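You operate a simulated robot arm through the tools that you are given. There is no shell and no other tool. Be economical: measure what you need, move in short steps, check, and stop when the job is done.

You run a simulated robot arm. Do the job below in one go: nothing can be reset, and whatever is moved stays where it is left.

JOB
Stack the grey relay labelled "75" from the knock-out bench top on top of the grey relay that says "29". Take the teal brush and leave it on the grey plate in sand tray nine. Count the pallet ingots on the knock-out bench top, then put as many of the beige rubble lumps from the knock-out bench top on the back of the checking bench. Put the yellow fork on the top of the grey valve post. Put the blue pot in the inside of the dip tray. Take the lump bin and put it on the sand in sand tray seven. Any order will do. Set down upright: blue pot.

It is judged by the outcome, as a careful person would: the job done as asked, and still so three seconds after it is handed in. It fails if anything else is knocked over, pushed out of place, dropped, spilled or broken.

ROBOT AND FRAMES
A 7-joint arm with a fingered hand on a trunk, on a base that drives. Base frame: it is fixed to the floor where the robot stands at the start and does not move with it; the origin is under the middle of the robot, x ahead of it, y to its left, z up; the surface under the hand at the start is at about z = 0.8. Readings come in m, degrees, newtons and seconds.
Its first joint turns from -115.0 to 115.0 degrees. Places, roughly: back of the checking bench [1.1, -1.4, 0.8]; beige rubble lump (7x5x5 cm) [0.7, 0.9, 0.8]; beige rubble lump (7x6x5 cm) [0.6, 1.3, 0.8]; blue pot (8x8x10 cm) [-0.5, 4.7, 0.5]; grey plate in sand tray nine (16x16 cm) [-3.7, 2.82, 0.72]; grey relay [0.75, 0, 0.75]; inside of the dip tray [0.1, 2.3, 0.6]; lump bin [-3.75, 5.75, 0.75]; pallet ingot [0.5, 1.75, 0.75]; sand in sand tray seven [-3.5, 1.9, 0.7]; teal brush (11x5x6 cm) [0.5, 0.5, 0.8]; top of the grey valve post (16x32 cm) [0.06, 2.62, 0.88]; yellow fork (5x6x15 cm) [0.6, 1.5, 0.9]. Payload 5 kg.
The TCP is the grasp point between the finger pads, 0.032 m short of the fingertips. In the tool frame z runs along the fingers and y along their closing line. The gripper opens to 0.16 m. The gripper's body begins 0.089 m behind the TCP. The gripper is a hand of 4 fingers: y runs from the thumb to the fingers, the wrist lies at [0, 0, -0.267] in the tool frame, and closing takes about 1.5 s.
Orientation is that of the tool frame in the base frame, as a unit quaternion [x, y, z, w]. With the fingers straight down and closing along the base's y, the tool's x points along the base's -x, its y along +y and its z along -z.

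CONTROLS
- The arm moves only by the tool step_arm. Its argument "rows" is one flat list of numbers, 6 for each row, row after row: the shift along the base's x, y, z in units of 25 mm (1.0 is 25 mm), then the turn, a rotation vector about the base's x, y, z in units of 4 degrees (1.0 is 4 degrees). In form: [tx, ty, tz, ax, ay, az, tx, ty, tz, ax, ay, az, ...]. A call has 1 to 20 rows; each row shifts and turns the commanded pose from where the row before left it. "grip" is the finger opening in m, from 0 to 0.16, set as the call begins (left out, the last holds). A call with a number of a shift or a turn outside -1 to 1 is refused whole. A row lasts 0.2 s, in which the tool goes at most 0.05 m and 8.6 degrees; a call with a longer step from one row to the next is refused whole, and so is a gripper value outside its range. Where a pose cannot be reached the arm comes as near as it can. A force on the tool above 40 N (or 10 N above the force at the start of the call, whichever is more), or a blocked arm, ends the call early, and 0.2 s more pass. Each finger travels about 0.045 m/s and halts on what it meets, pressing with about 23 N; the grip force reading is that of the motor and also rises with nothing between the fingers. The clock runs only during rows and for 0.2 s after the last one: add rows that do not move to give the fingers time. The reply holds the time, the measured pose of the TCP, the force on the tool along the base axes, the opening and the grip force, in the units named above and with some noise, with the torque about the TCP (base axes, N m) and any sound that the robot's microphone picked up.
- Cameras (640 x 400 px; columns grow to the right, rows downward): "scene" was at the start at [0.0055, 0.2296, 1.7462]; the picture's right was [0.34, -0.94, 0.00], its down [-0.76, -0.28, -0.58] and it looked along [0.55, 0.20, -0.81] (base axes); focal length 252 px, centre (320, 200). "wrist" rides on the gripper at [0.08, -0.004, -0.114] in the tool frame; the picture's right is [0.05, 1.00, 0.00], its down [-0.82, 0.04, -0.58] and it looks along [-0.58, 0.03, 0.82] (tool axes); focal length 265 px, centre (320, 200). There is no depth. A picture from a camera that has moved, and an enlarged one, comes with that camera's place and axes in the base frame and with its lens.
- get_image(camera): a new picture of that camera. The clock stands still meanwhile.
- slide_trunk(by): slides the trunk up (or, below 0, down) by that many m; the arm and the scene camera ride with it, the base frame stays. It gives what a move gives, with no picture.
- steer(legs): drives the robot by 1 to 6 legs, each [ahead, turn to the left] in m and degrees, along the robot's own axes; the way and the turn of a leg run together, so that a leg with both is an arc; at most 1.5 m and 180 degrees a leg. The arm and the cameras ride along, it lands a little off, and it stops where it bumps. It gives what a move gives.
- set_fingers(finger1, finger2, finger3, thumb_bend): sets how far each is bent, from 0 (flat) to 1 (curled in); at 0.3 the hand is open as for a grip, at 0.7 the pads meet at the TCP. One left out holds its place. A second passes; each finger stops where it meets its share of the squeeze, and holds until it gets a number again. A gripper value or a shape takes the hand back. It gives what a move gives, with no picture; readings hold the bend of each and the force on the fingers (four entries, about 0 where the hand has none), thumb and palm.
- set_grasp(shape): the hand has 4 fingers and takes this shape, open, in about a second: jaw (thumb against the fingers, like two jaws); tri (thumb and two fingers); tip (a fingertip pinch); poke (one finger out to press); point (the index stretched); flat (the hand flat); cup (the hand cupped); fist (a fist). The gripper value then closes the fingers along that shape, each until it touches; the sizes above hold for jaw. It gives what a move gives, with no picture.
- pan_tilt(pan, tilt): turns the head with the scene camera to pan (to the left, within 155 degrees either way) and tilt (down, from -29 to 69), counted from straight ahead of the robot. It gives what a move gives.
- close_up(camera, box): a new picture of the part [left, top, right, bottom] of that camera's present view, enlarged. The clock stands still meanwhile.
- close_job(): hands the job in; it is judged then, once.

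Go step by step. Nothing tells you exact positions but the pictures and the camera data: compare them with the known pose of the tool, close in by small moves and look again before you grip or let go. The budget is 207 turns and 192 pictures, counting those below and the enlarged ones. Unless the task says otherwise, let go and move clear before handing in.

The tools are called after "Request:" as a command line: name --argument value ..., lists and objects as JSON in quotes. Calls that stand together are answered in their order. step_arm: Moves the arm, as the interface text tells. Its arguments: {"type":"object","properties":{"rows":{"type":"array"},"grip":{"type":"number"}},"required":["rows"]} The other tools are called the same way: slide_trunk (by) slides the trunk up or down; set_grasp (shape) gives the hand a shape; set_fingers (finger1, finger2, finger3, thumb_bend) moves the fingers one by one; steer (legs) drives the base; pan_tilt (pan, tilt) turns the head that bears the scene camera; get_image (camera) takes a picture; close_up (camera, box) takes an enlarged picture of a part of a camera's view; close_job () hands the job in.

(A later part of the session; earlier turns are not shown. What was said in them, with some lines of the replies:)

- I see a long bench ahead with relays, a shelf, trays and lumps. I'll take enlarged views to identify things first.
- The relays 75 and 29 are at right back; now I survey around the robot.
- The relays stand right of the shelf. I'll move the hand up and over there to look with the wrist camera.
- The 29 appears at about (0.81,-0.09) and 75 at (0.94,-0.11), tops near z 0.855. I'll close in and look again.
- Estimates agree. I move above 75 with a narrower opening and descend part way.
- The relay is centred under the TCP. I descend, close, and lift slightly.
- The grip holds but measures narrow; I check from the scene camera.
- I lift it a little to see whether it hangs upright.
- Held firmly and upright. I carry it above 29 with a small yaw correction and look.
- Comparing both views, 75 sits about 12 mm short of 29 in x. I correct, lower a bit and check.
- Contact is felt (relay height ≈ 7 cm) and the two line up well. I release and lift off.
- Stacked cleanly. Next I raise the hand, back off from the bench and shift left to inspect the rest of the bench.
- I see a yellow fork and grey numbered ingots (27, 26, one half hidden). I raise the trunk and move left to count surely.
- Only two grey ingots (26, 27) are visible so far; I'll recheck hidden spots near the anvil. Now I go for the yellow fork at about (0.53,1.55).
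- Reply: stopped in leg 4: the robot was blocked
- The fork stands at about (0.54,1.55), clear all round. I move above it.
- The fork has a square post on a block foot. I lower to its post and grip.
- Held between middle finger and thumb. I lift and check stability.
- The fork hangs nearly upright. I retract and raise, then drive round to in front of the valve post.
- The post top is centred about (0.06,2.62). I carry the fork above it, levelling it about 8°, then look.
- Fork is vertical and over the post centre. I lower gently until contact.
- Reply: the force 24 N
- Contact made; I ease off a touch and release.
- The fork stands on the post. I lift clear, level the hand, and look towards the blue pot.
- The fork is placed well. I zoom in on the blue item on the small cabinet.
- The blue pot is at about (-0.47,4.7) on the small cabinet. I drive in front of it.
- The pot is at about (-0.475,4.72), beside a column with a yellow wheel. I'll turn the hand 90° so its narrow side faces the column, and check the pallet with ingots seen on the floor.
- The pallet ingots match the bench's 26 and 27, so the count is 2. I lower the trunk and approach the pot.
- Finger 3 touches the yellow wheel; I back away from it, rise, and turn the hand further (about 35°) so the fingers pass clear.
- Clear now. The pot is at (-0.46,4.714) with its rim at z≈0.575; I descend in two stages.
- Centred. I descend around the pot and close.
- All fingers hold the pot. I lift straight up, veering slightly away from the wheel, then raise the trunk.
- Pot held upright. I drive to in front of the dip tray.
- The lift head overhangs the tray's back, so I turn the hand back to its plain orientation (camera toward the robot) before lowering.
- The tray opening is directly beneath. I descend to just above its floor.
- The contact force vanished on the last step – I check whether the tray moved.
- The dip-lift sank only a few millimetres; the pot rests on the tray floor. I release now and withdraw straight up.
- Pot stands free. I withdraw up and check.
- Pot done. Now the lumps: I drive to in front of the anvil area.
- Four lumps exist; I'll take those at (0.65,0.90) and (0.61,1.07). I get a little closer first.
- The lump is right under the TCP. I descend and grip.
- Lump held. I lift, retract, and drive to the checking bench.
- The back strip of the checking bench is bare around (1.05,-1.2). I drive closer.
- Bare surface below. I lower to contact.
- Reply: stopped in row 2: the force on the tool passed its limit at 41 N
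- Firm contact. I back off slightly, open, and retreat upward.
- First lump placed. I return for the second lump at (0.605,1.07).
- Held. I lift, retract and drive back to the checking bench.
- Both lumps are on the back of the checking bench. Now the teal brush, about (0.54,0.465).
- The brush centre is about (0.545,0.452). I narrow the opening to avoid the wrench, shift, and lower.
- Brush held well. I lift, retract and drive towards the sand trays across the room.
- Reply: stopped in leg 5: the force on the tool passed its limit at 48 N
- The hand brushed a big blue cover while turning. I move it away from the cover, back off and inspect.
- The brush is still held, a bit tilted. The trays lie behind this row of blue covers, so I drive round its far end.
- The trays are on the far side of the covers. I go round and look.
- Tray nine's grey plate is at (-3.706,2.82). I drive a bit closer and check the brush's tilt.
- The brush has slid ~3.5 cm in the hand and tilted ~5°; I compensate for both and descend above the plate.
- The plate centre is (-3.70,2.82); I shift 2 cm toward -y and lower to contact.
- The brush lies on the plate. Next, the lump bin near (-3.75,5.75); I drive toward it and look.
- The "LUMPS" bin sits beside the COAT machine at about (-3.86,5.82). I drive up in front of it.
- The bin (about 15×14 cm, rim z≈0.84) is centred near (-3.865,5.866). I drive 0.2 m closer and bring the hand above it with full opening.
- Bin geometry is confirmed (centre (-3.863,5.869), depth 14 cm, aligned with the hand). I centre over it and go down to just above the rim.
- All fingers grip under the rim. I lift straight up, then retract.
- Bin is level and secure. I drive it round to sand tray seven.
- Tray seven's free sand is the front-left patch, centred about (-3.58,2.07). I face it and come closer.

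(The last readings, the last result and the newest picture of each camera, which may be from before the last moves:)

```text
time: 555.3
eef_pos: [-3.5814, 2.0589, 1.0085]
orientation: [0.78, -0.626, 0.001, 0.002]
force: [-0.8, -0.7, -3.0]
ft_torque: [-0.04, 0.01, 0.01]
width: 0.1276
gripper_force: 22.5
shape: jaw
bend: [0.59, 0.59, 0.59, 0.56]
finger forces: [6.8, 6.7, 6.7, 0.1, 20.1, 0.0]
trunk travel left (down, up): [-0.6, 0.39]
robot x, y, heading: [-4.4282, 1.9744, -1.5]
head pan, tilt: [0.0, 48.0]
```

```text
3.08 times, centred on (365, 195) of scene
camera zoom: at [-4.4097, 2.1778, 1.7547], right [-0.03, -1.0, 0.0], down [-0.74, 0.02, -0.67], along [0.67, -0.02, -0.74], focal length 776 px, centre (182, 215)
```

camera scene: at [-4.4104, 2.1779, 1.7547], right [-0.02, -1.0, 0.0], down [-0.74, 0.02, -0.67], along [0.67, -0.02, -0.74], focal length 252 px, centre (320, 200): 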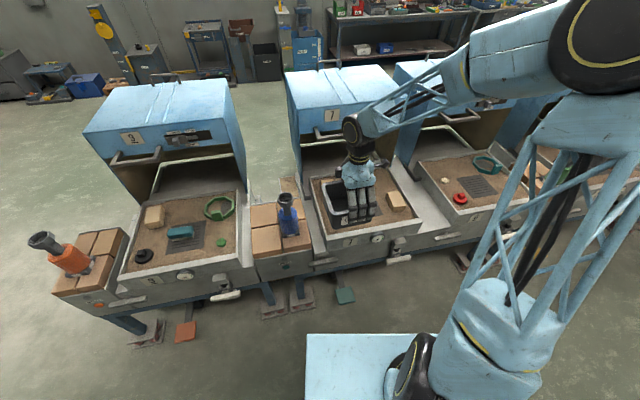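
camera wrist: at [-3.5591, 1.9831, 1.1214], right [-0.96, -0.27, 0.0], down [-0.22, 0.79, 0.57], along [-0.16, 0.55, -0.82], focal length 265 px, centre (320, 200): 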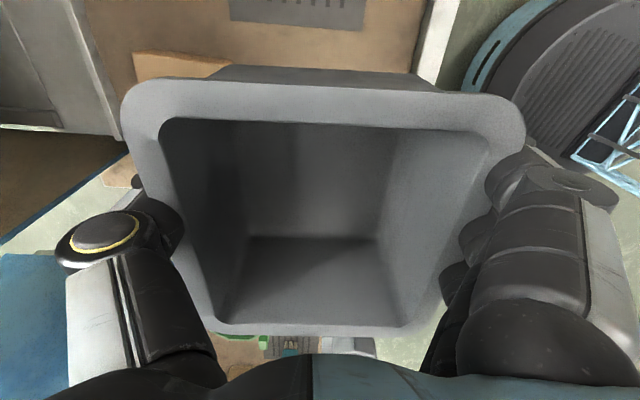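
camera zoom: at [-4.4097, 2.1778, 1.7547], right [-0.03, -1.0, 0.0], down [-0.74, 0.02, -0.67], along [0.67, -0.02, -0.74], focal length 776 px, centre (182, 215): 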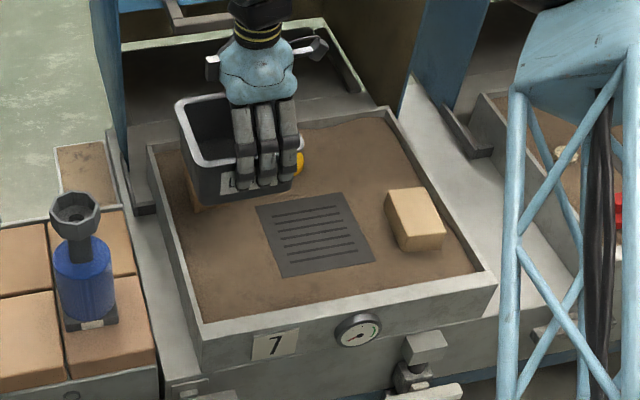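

The bin is right over the free patch. I lower it.

Request:
step_arm --rows '[0, 0, -1, 0, 0, 0, 0, 0, -1, 0, 0, 0, 0, 0, -1, 0, 0, 0, 0, 0, -1, 0, 0, 0, 0, 0, -1, 0, 0, 0, 0, 0, -1, 0, 0, 0, 0, 0, -1, 0, 0, 0, 0, 0, 0, 0, 0, 0]'

Request:
get_image --camera "wrist"

Request:
close_up --camera "scene" --box '[310, 140, 410, 240]'

```text
time: 557.1
eef_pos: [-3.5829, 2.0637, 0.8352]
orientation: [0.779, -0.627, 0.001, 0.001]
force: [-0.5, 0.4, -3.8]
ft_torque: [-0.05, -0.01, -0.02]
width: 0.1276
gripper_force: 23.5
shape: jaw
bend: [0.59, 0.59, 0.59, 0.56]
finger forces: [6.6, 6.7, 6.8, 0.1, 20.1, 0.0]
trunk travel left (down, up): [-0.6, 0.39]
robot x, y, heading: [-4.4293, 1.9725, -1.7]
head pan, tilt: [0.0, 48.0]
```

```text
45 pictures are left
camera wrist: at [-3.5609, 1.9859, 0.9489], right [-0.96, -0.27, 0.0], down [-0.22, 0.79, 0.57], along [-0.15, 0.55, -0.82], focal length 265 px, centre (320, 200)
```

wrist: 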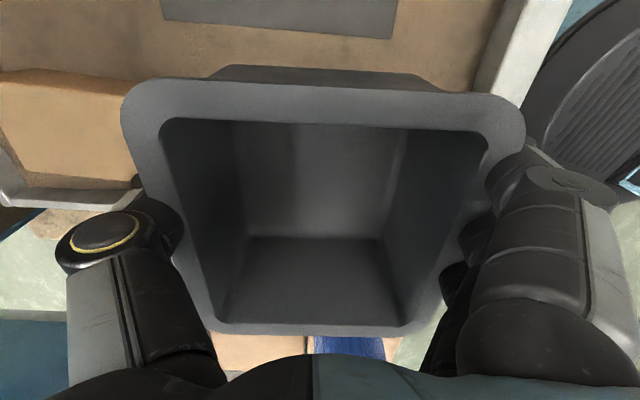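

```text
4.00 times, centred on (360, 190) of scene
camera zoom: at [-4.4102, 2.1779, 1.7548], right [-0.03, -1.0, 0.0], down [-0.74, 0.02, -0.67], along [0.67, -0.02, -0.74], focal length 1008 px, centre (160, 240)
```

zoom: 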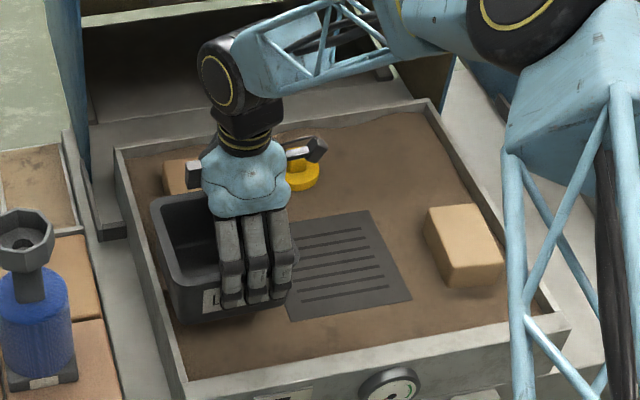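

Request:
step_arm --rows '[0, 0.2, -0.3, 0, 0, 0, 0, 0, -0.4, 0, 0, 0, 0, 0, -0.4, 0, 0, 0, 0, 0, -0.3, 0, 0, 0, 0, 0, 0, 0, 0, 0]'

Request:
step_arm --rows '[0, 0, -0.2, 0, 0, 0, 0, 0, -0.2, 0, 0, 0, 0, 0, 0, 0, 0, 0]'

Request:
close_up --camera "scene" --box '[310, 140, 410, 240]'

```text
time: 558.3
eef_pos: [-3.581, 2.0654, 0.8024]
orientation: [0.78, -0.625, 0.001, 0.001]
force: [1.4, -3.7, 6.1]
ft_torque: [0.4, 0.46, 0.07]
width: 0.1275
gripper_force: 22.6
shape: jaw
bend: [0.59, 0.6, 0.6, 0.56]
finger forces: [7.2, 7.0, 7.0, 0.1, 22.4, 0.0]
trunk travel left (down, up): [-0.6, 0.39]
robot x, y, heading: [-4.4308, 1.9735, -1.6]
head pan, tilt: [0.0, 48.0]
```

```text
time: 559.1
eef_pos: [-3.5836, 2.0652, 0.7898]
orientation: [0.78, -0.625, 0.001, 0.001]
force: [2.7, -6.5, 12.1]
ft_torque: [0.58, 0.3, 0.01]
width: 0.1273
gripper_force: 22.7
shape: jaw
bend: [0.59, 0.6, 0.6, 0.56]
finger forces: [7.7, 7.4, 8.5, 0.0, 24.7, 0.0]
trunk travel left (down, up): [-0.6, 0.39]
robot x, y, heading: [-4.4315, 1.9747, -1.6]
head pan, tilt: [0.0, 48.0]
```

```text
4.00 times, centred on (360, 190) of scene
camera zoom: at [-4.4114, 2.1771, 1.755], right [-0.03, -1.0, 0.0], down [-0.74, 0.02, -0.67], along [0.67, -0.02, -0.74], focal length 1008 px, centre (160, 240)
```

zoom: 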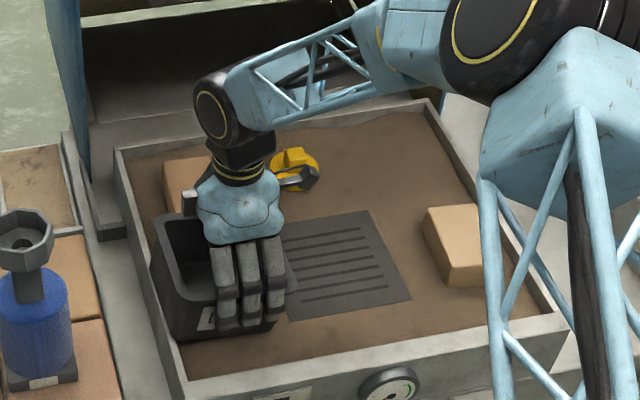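

The bin's left side touches the tray wall; I raise slightly, shift 1.1 cm away, and lower again.

Request:
step_arm --rows '[0, 0, 0.8, 0, 0, 0, 0.1, -0.45, 0, 0, 0, 0, 0, 0, 0, 0, 0, 0, 0, 0, -0.4, 0, 0, 0, 0, 0, -0.2, 0, 0, 0, 0, 0, 0, 0, 0, 0]'

Request:
get_image --camera "wrist"

```text
time: 560.5
eef_pos: [-3.5784, 2.0546, 0.7954]
orientation: [0.78, -0.626, 0.001, 0.002]
force: [-0.2, -0.4, -2.4]
ft_torque: [-0.07, -0.01, 0.02]
width: 0.1274
gripper_force: 23.2
shape: jaw
bend: [0.59, 0.6, 0.6, 0.56]
finger forces: [8.2, 7.7, 8.4, 0.0, 24.5, 0.1]
trunk travel left (down, up): [-0.6, 0.39]
robot x, y, heading: [-4.4336, 1.9683, -1.6]
head pan, tilt: [0.0, 48.0]
```

```text
42 pictures are left
camera wrist: at [-3.5566, 1.9773, 0.9087], right [-0.96, -0.27, 0.0], down [-0.22, 0.79, 0.57], along [-0.15, 0.55, -0.82], focal length 265 px, centre (320, 200)
```

wrist: 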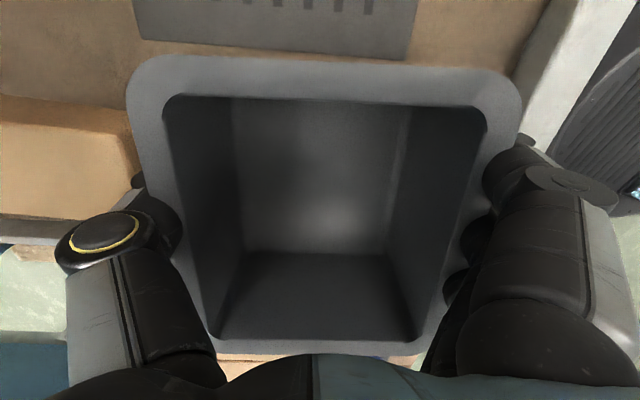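

The bin tipped about 9° in the grip from that contact; I lift a little, level it, and recheck.

Request:
step_arm --rows '[0, 0, 0.8, 0, 0, 0, -0.05, 0.25, 0, -0.73, -0.16, 0, 0, 0, 0, -0.73, -0.16, 0, 0, 0, 0, -0.73, -0.16, 0, 0, 0, 0, 0, 0, 0]'

Request:
get_image --camera "wrist"

Request:
close_up --camera "scene" --box '[310, 140, 410, 240]'

```text
time: 561.7
eef_pos: [-3.5798, 2.0607, 0.815]
orientation: [0.777, -0.624, 0.062, 0.051]
force: [-0.3, -0.2, -3.1]
ft_torque: [-0.05, 0.0, 0.01]
width: 0.1271
gripper_force: 22.8
shape: jaw
bend: [0.59, 0.6, 0.6, 0.56]
finger forces: [8.2, 7.8, 8.5, 0.0, 24.3, 0.1]
trunk travel left (down, up): [-0.6, 0.39]
robot x, y, heading: [-4.4322, 1.9762, -1.3]
head pan, tilt: [0.0, 48.0]
```

```text
41 pictures are left
camera wrist: at [-3.5622, 2.0027, 0.9398], right [-0.96, -0.27, 0.01], down [-0.23, 0.87, 0.44], along [-0.13, 0.42, -0.9], focal length 265 px, centre (320, 200)
```

wrist: 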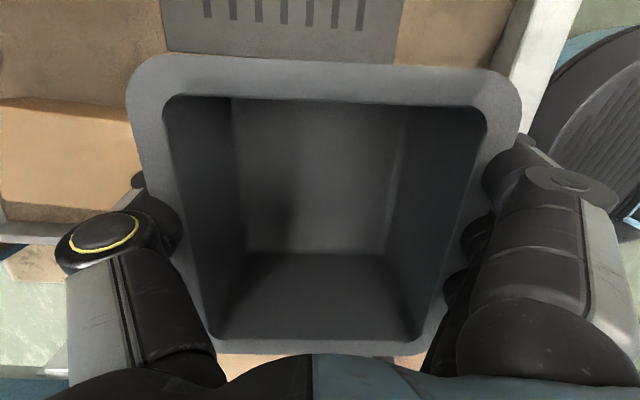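

```text
4.00 times, centred on (360, 190) of scene
camera zoom: at [-4.4101, 2.178, 1.7547], right [-0.03, -1.0, 0.0], down [-0.74, 0.02, -0.67], along [0.67, -0.02, -0.74], focal length 1008 px, centre (160, 240)
```

zoom: 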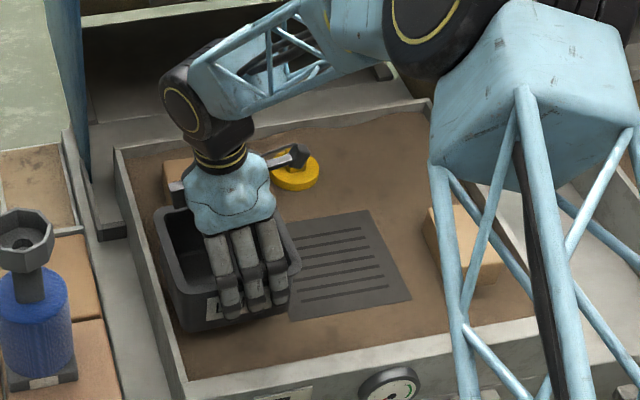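

Request:
step_arm --rows '[0, 0, 0, 0.7, 0.15, 0, 0, 0, -0.4, 0, 0, 0, 0, 0, 0, 0, 0, 0]'

Request:
step_arm --rows '[0, 0, -0.3, 0, 0, 0, 0, 0, -0.2, 0, 0, 0, 0, 0, 0, 0, 0, 0]'

Request:
close_up --camera "scene" --box '[310, 140, 410, 240]'

```text
time: 562.5
eef_pos: [-3.5805, 2.0605, 0.8042]
orientation: [0.779, -0.624, 0.042, 0.035]
force: [0.7, -0.3, -2.5]
ft_torque: [-0.04, -0.04, -0.02]
width: 0.1274
gripper_force: 23.1
shape: jaw
bend: [0.59, 0.6, 0.6, 0.56]
finger forces: [8.0, 7.9, 8.4, 0.0, 24.4, 0.0]
trunk travel left (down, up): [-0.6, 0.39]
robot x, y, heading: [-4.4329, 1.9753, -1.4]
head pan, tilt: [0.0, 48.0]
```

```text
time: 563.3
eef_pos: [-3.5798, 2.0594, 0.7922]
orientation: [0.778, -0.625, 0.042, 0.035]
force: [0.3, -0.1, -2.7]
ft_torque: [-0.02, -0.02, -0.01]
width: 0.1274
gripper_force: 22.9
shape: jaw
bend: [0.59, 0.6, 0.6, 0.56]
finger forces: [8.1, 7.8, 8.4, 0.0, 24.4, 0.0]
trunk travel left (down, up): [-0.6, 0.39]
robot x, y, heading: [-4.433, 1.9733, -1.7]
head pan, tilt: [0.0, 48.0]
```

```text
4.00 times, centred on (360, 190) of scene
camera zoom: at [-4.4102, 2.1779, 1.7547], right [-0.03, -1.0, 0.0], down [-0.74, 0.02, -0.67], along [0.67, -0.02, -0.74], focal length 1008 px, centre (160, 240)
```

zoom: 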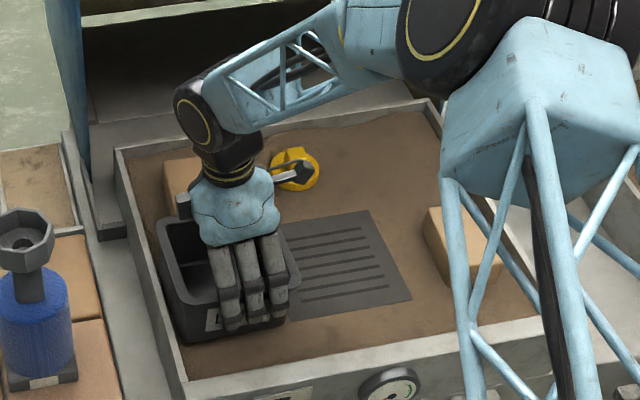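

Request:
step_arm --rows '[0, 0, -0.2, 0, 0, 0, 0, 0, -0.1, 0, 0, 0, 0, 0, 0, 0, 0, 0]'

Request:
step_arm --rows '[0, 0, -0.2, 0, 0, 0, 0, 0, 0, 0, 0, 0]'

```text
time: 564.1
eef_pos: [-3.5814, 2.059, 0.7852]
orientation: [0.778, -0.625, 0.042, 0.035]
force: [0.1, -0.5, -3.0]
ft_torque: [-0.02, -0.02, 0.03]
width: 0.1274
gripper_force: 22.7
shape: jaw
bend: [0.59, 0.6, 0.6, 0.56]
finger forces: [8.2, 7.8, 8.4, 0.0, 24.4, 0.0]
trunk travel left (down, up): [-0.6, 0.39]
robot x, y, heading: [-4.4327, 1.9738, -1.5]
head pan, tilt: [0.0, 48.0]
```

```text
time: 564.7
eef_pos: [-3.5808, 2.0607, 0.7808]
orientation: [0.779, -0.625, 0.043, 0.034]
force: [0.1, 5.2, 12.0]
ft_torque: [-0.68, 0.56, -0.14]
width: 0.1271
gripper_force: 22.6
shape: jaw
bend: [0.6, 0.6, 0.6, 0.56]
finger forces: [7.2, 7.4, 7.9, 0.1, 24.7, 0.0]
trunk travel left (down, up): [-0.6, 0.39]
robot x, y, heading: [-4.4324, 1.9732, -1.5]
head pan, tilt: [0.0, 48.0]
```

Request:
get_image --camera "wrist"

Request:
close_up --camera "scene" --box '[320, 170, 400, 240]'

```text
38 pictures are left
camera wrist: at [-3.5609, 1.9959, 0.9024], right [-0.96, -0.27, 0.01], down [-0.23, 0.84, 0.48], along [-0.13, 0.47, -0.87], focal length 265 px, centre (320, 200)
```

wrist: 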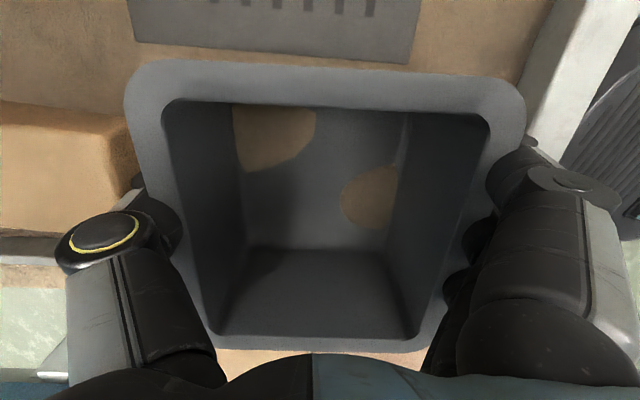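

```text
5.71 times, centred on (360, 205) of scene
camera zoom: at [-4.4116, 2.1782, 1.7549], right [-0.03, -1.0, 0.0], down [-0.74, 0.02, -0.67], along [0.67, -0.02, -0.74], focal length 1441 px, centre (91, 171)
```

zoom: 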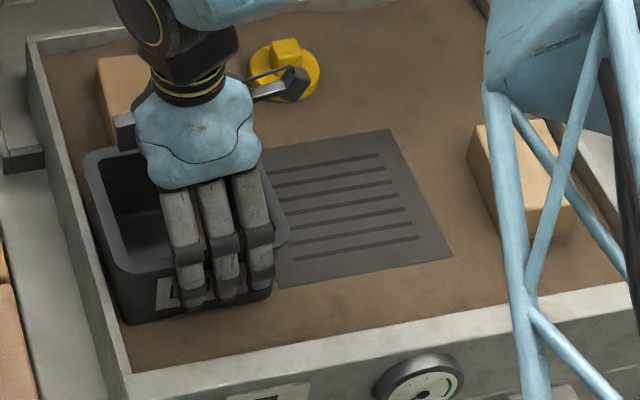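

The bin rests on the sand, clear of the plate. I release and lift off.

Request:
step_arm --rows '[0, 0, 0.1, 0, 0, 0, 0, 0, 0, 0, 0, 0, 0, 0, 0, 0, 0, 0, 0, 0, 0, 0, 0, 0, 0, 0, 0, 0, 0, 0]' --grip 0.156

Request:
get_image --camera "wrist"

```text
time: 565.9
eef_pos: [-3.5803, 2.0613, 0.7826]
orientation: [0.779, -0.625, 0.043, 0.035]
force: [-0.6, 0.2, 0.0]
ft_torque: [-0.01, 0.0, -0.03]
width: 0.1558
gripper_force: 0.1
shape: jaw
bend: [0.35, 0.35, 0.35, 0.33]
finger forces: [0.0, 0.0, 0.1, 0.0, 0.2, 0.0]
trunk travel left (down, up): [-0.6, 0.39]
robot x, y, heading: [-4.4334, 1.9757, -1.6]
head pan, tilt: [0.0, 48.0]
```

```text
36 pictures are left
camera wrist: at [-3.5609, 1.9954, 0.9039], right [-0.96, -0.27, 0.01], down [-0.23, 0.84, 0.48], along [-0.14, 0.47, -0.87], focal length 265 px, centre (320, 200)
```

wrist: 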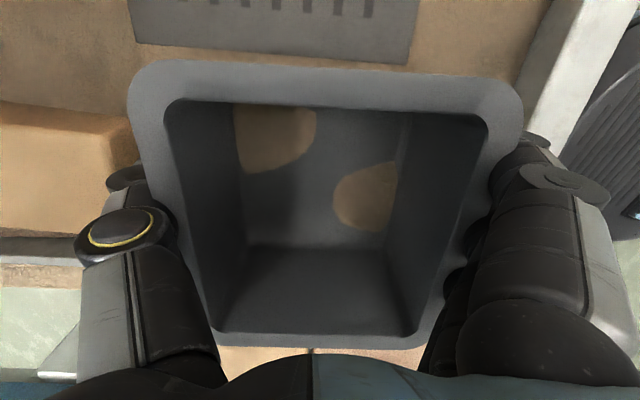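

Request:
step_arm --rows '[0, 0, 0, 0, 0, 0, 0, 0, 0, 0, 0, 0, 0, 0, 0.4, 0, 0, 0, 0, 0, 0.4, 0, 0, 0]' --grip 0.16

Request:
get_image --camera "wrist"

```text
time: 566.9
eef_pos: [-3.5793, 2.0601, 0.8029]
orientation: [0.779, -0.625, 0.042, 0.035]
force: [0.4, -0.9, -0.1]
ft_torque: [0.02, -0.04, -0.03]
width: 0.1598
gripper_force: 0.1
shape: jaw
bend: [0.3, 0.3, 0.3, 0.3]
finger forces: [0.0, 0.0, 0.2, 0.0, 0.0, 0.1]
trunk travel left (down, up): [-0.6, 0.39]
robot x, y, heading: [-4.4295, 1.9729, -1.5]
head pan, tilt: [0.0, 48.0]
```

```text
35 pictures are left
camera wrist: at [-3.5606, 1.9955, 0.9235], right [-0.96, -0.27, 0.01], down [-0.23, 0.84, 0.48], along [-0.14, 0.47, -0.87], focal length 265 px, centre (320, 200)
```

wrist: 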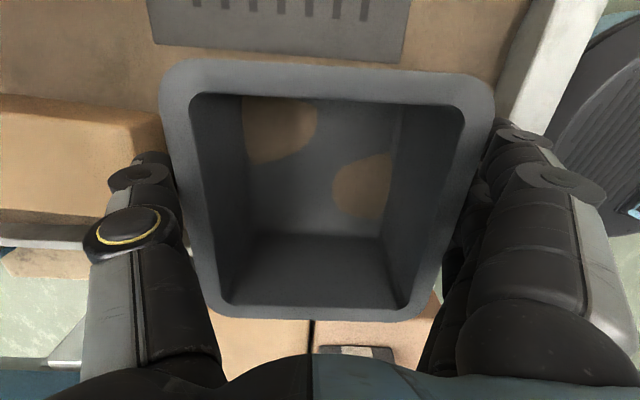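

The bin stays down as the hand rises. I continue lifting clear and check the result.

Request:
step_arm --rows '[0, 0, 0.5, 0, 0, 0, 0, 0, 0.5, 0, 0, 0, 0, 0, 0.8, 0, 0, 0, 0, 0, 1, 0, 0, 0, 0, 0, 1, 0, 0, 0, 0, 0, 1, 0, 0, 0, 0, 0, 1, 0, 0, 0, 0, 0, 1, 0, 0, 0, 0, 0, 1, 0, 0, 0, 0, 0, 1, 0, 0, 0, -1, 0, 1, 0, 0, 0, -1, 0, 1, 0, 0, 0, -1, 0, 1, 0, 0, 0, -1, 0, 1, 0, 0, 0, -1, 0, 0, 0, 0, 0, -1, 0, 0, 0, 0, 0, -1, 0, 0, 0, 0, 0, -1, 0, 0, 0, 0, 0]'

Request:
close_up --camera "scene" --box '[290, 140, 440, 260]'

Request:
close_up --camera "scene" --box '[60, 60, 320, 320]'

```text
time: 570.7
eef_pos: [-3.7811, 2.0606, 1.122]
orientation: [0.779, -0.624, 0.042, 0.035]
force: [0.0, -0.2, 0.7]
ft_torque: [0.02, -0.03, 0.01]
width: 0.1597
gripper_force: 0.0
shape: jaw
bend: [0.3, 0.3, 0.3, 0.3]
finger forces: [0.0, 0.0, 0.1, 0.1, 0.0, 0.1]
trunk travel left (down, up): [-0.6, 0.39]
robot x, y, heading: [-4.4301, 1.9707, -1.5]
head pan, tilt: [0.0, 48.0]
```

```text
3.33 times, centred on (365, 200) of scene
camera zoom: at [-4.411, 2.1778, 1.7548], right [-0.03, -1.0, 0.0], down [-0.74, 0.02, -0.67], along [0.67, -0.02, -0.74], focal length 840 px, centre (170, 200)
```

zoom: 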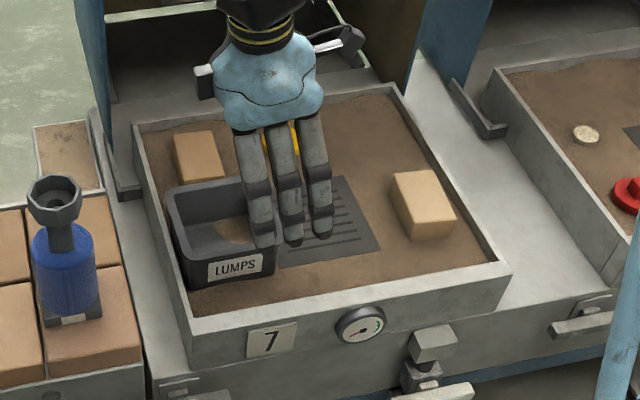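

```text
1.54 times, centred on (190, 190) of scene
camera zoom: at [-4.411, 2.1778, 1.7548], right [-0.03, -1.0, 0.0], down [-0.74, 0.02, -0.67], along [0.67, -0.02, -0.74], focal length 388 px, centre (520, 215)
```

zoom: 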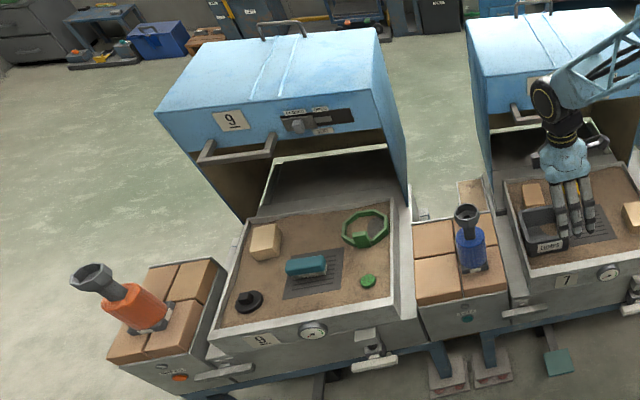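

All the work shows as wanted: bin on the sand in tray seven, brush on tray nine's plate. The hand is clear, so I hand in.

Request:
close_job

```text
The job is handed in.
```

The job is finished and handed in, with every item set down and checked by camera when it was placed:

- **Relays:** "75" is stacked on "29".
- **Yellow fork:** it stands on top of the grey valve post.
- **Blue pot:** it stands upright in the dip tray. The tray sank a few millimetres when the pot touched down.
- **Rubble lumps:** I counted two pallet ingots on the knock-out bench (26 and 27) and put two lumps on the back of the checking bench.
- **Teal brush:** it lies on the grey plate in sand tray nine. While I carried it, the hand bumped a blue cover with about 48 N. I saw no sign that the cover moved, but I could not measure it.
- **Lump bin:** it rests on the sand in tray seven, a few millimetres from the grey plate.
- **Other contact:** while I reached for the pot, a finger lightly touched the yellow wheel on the column beside it. The wheel looked unchanged.
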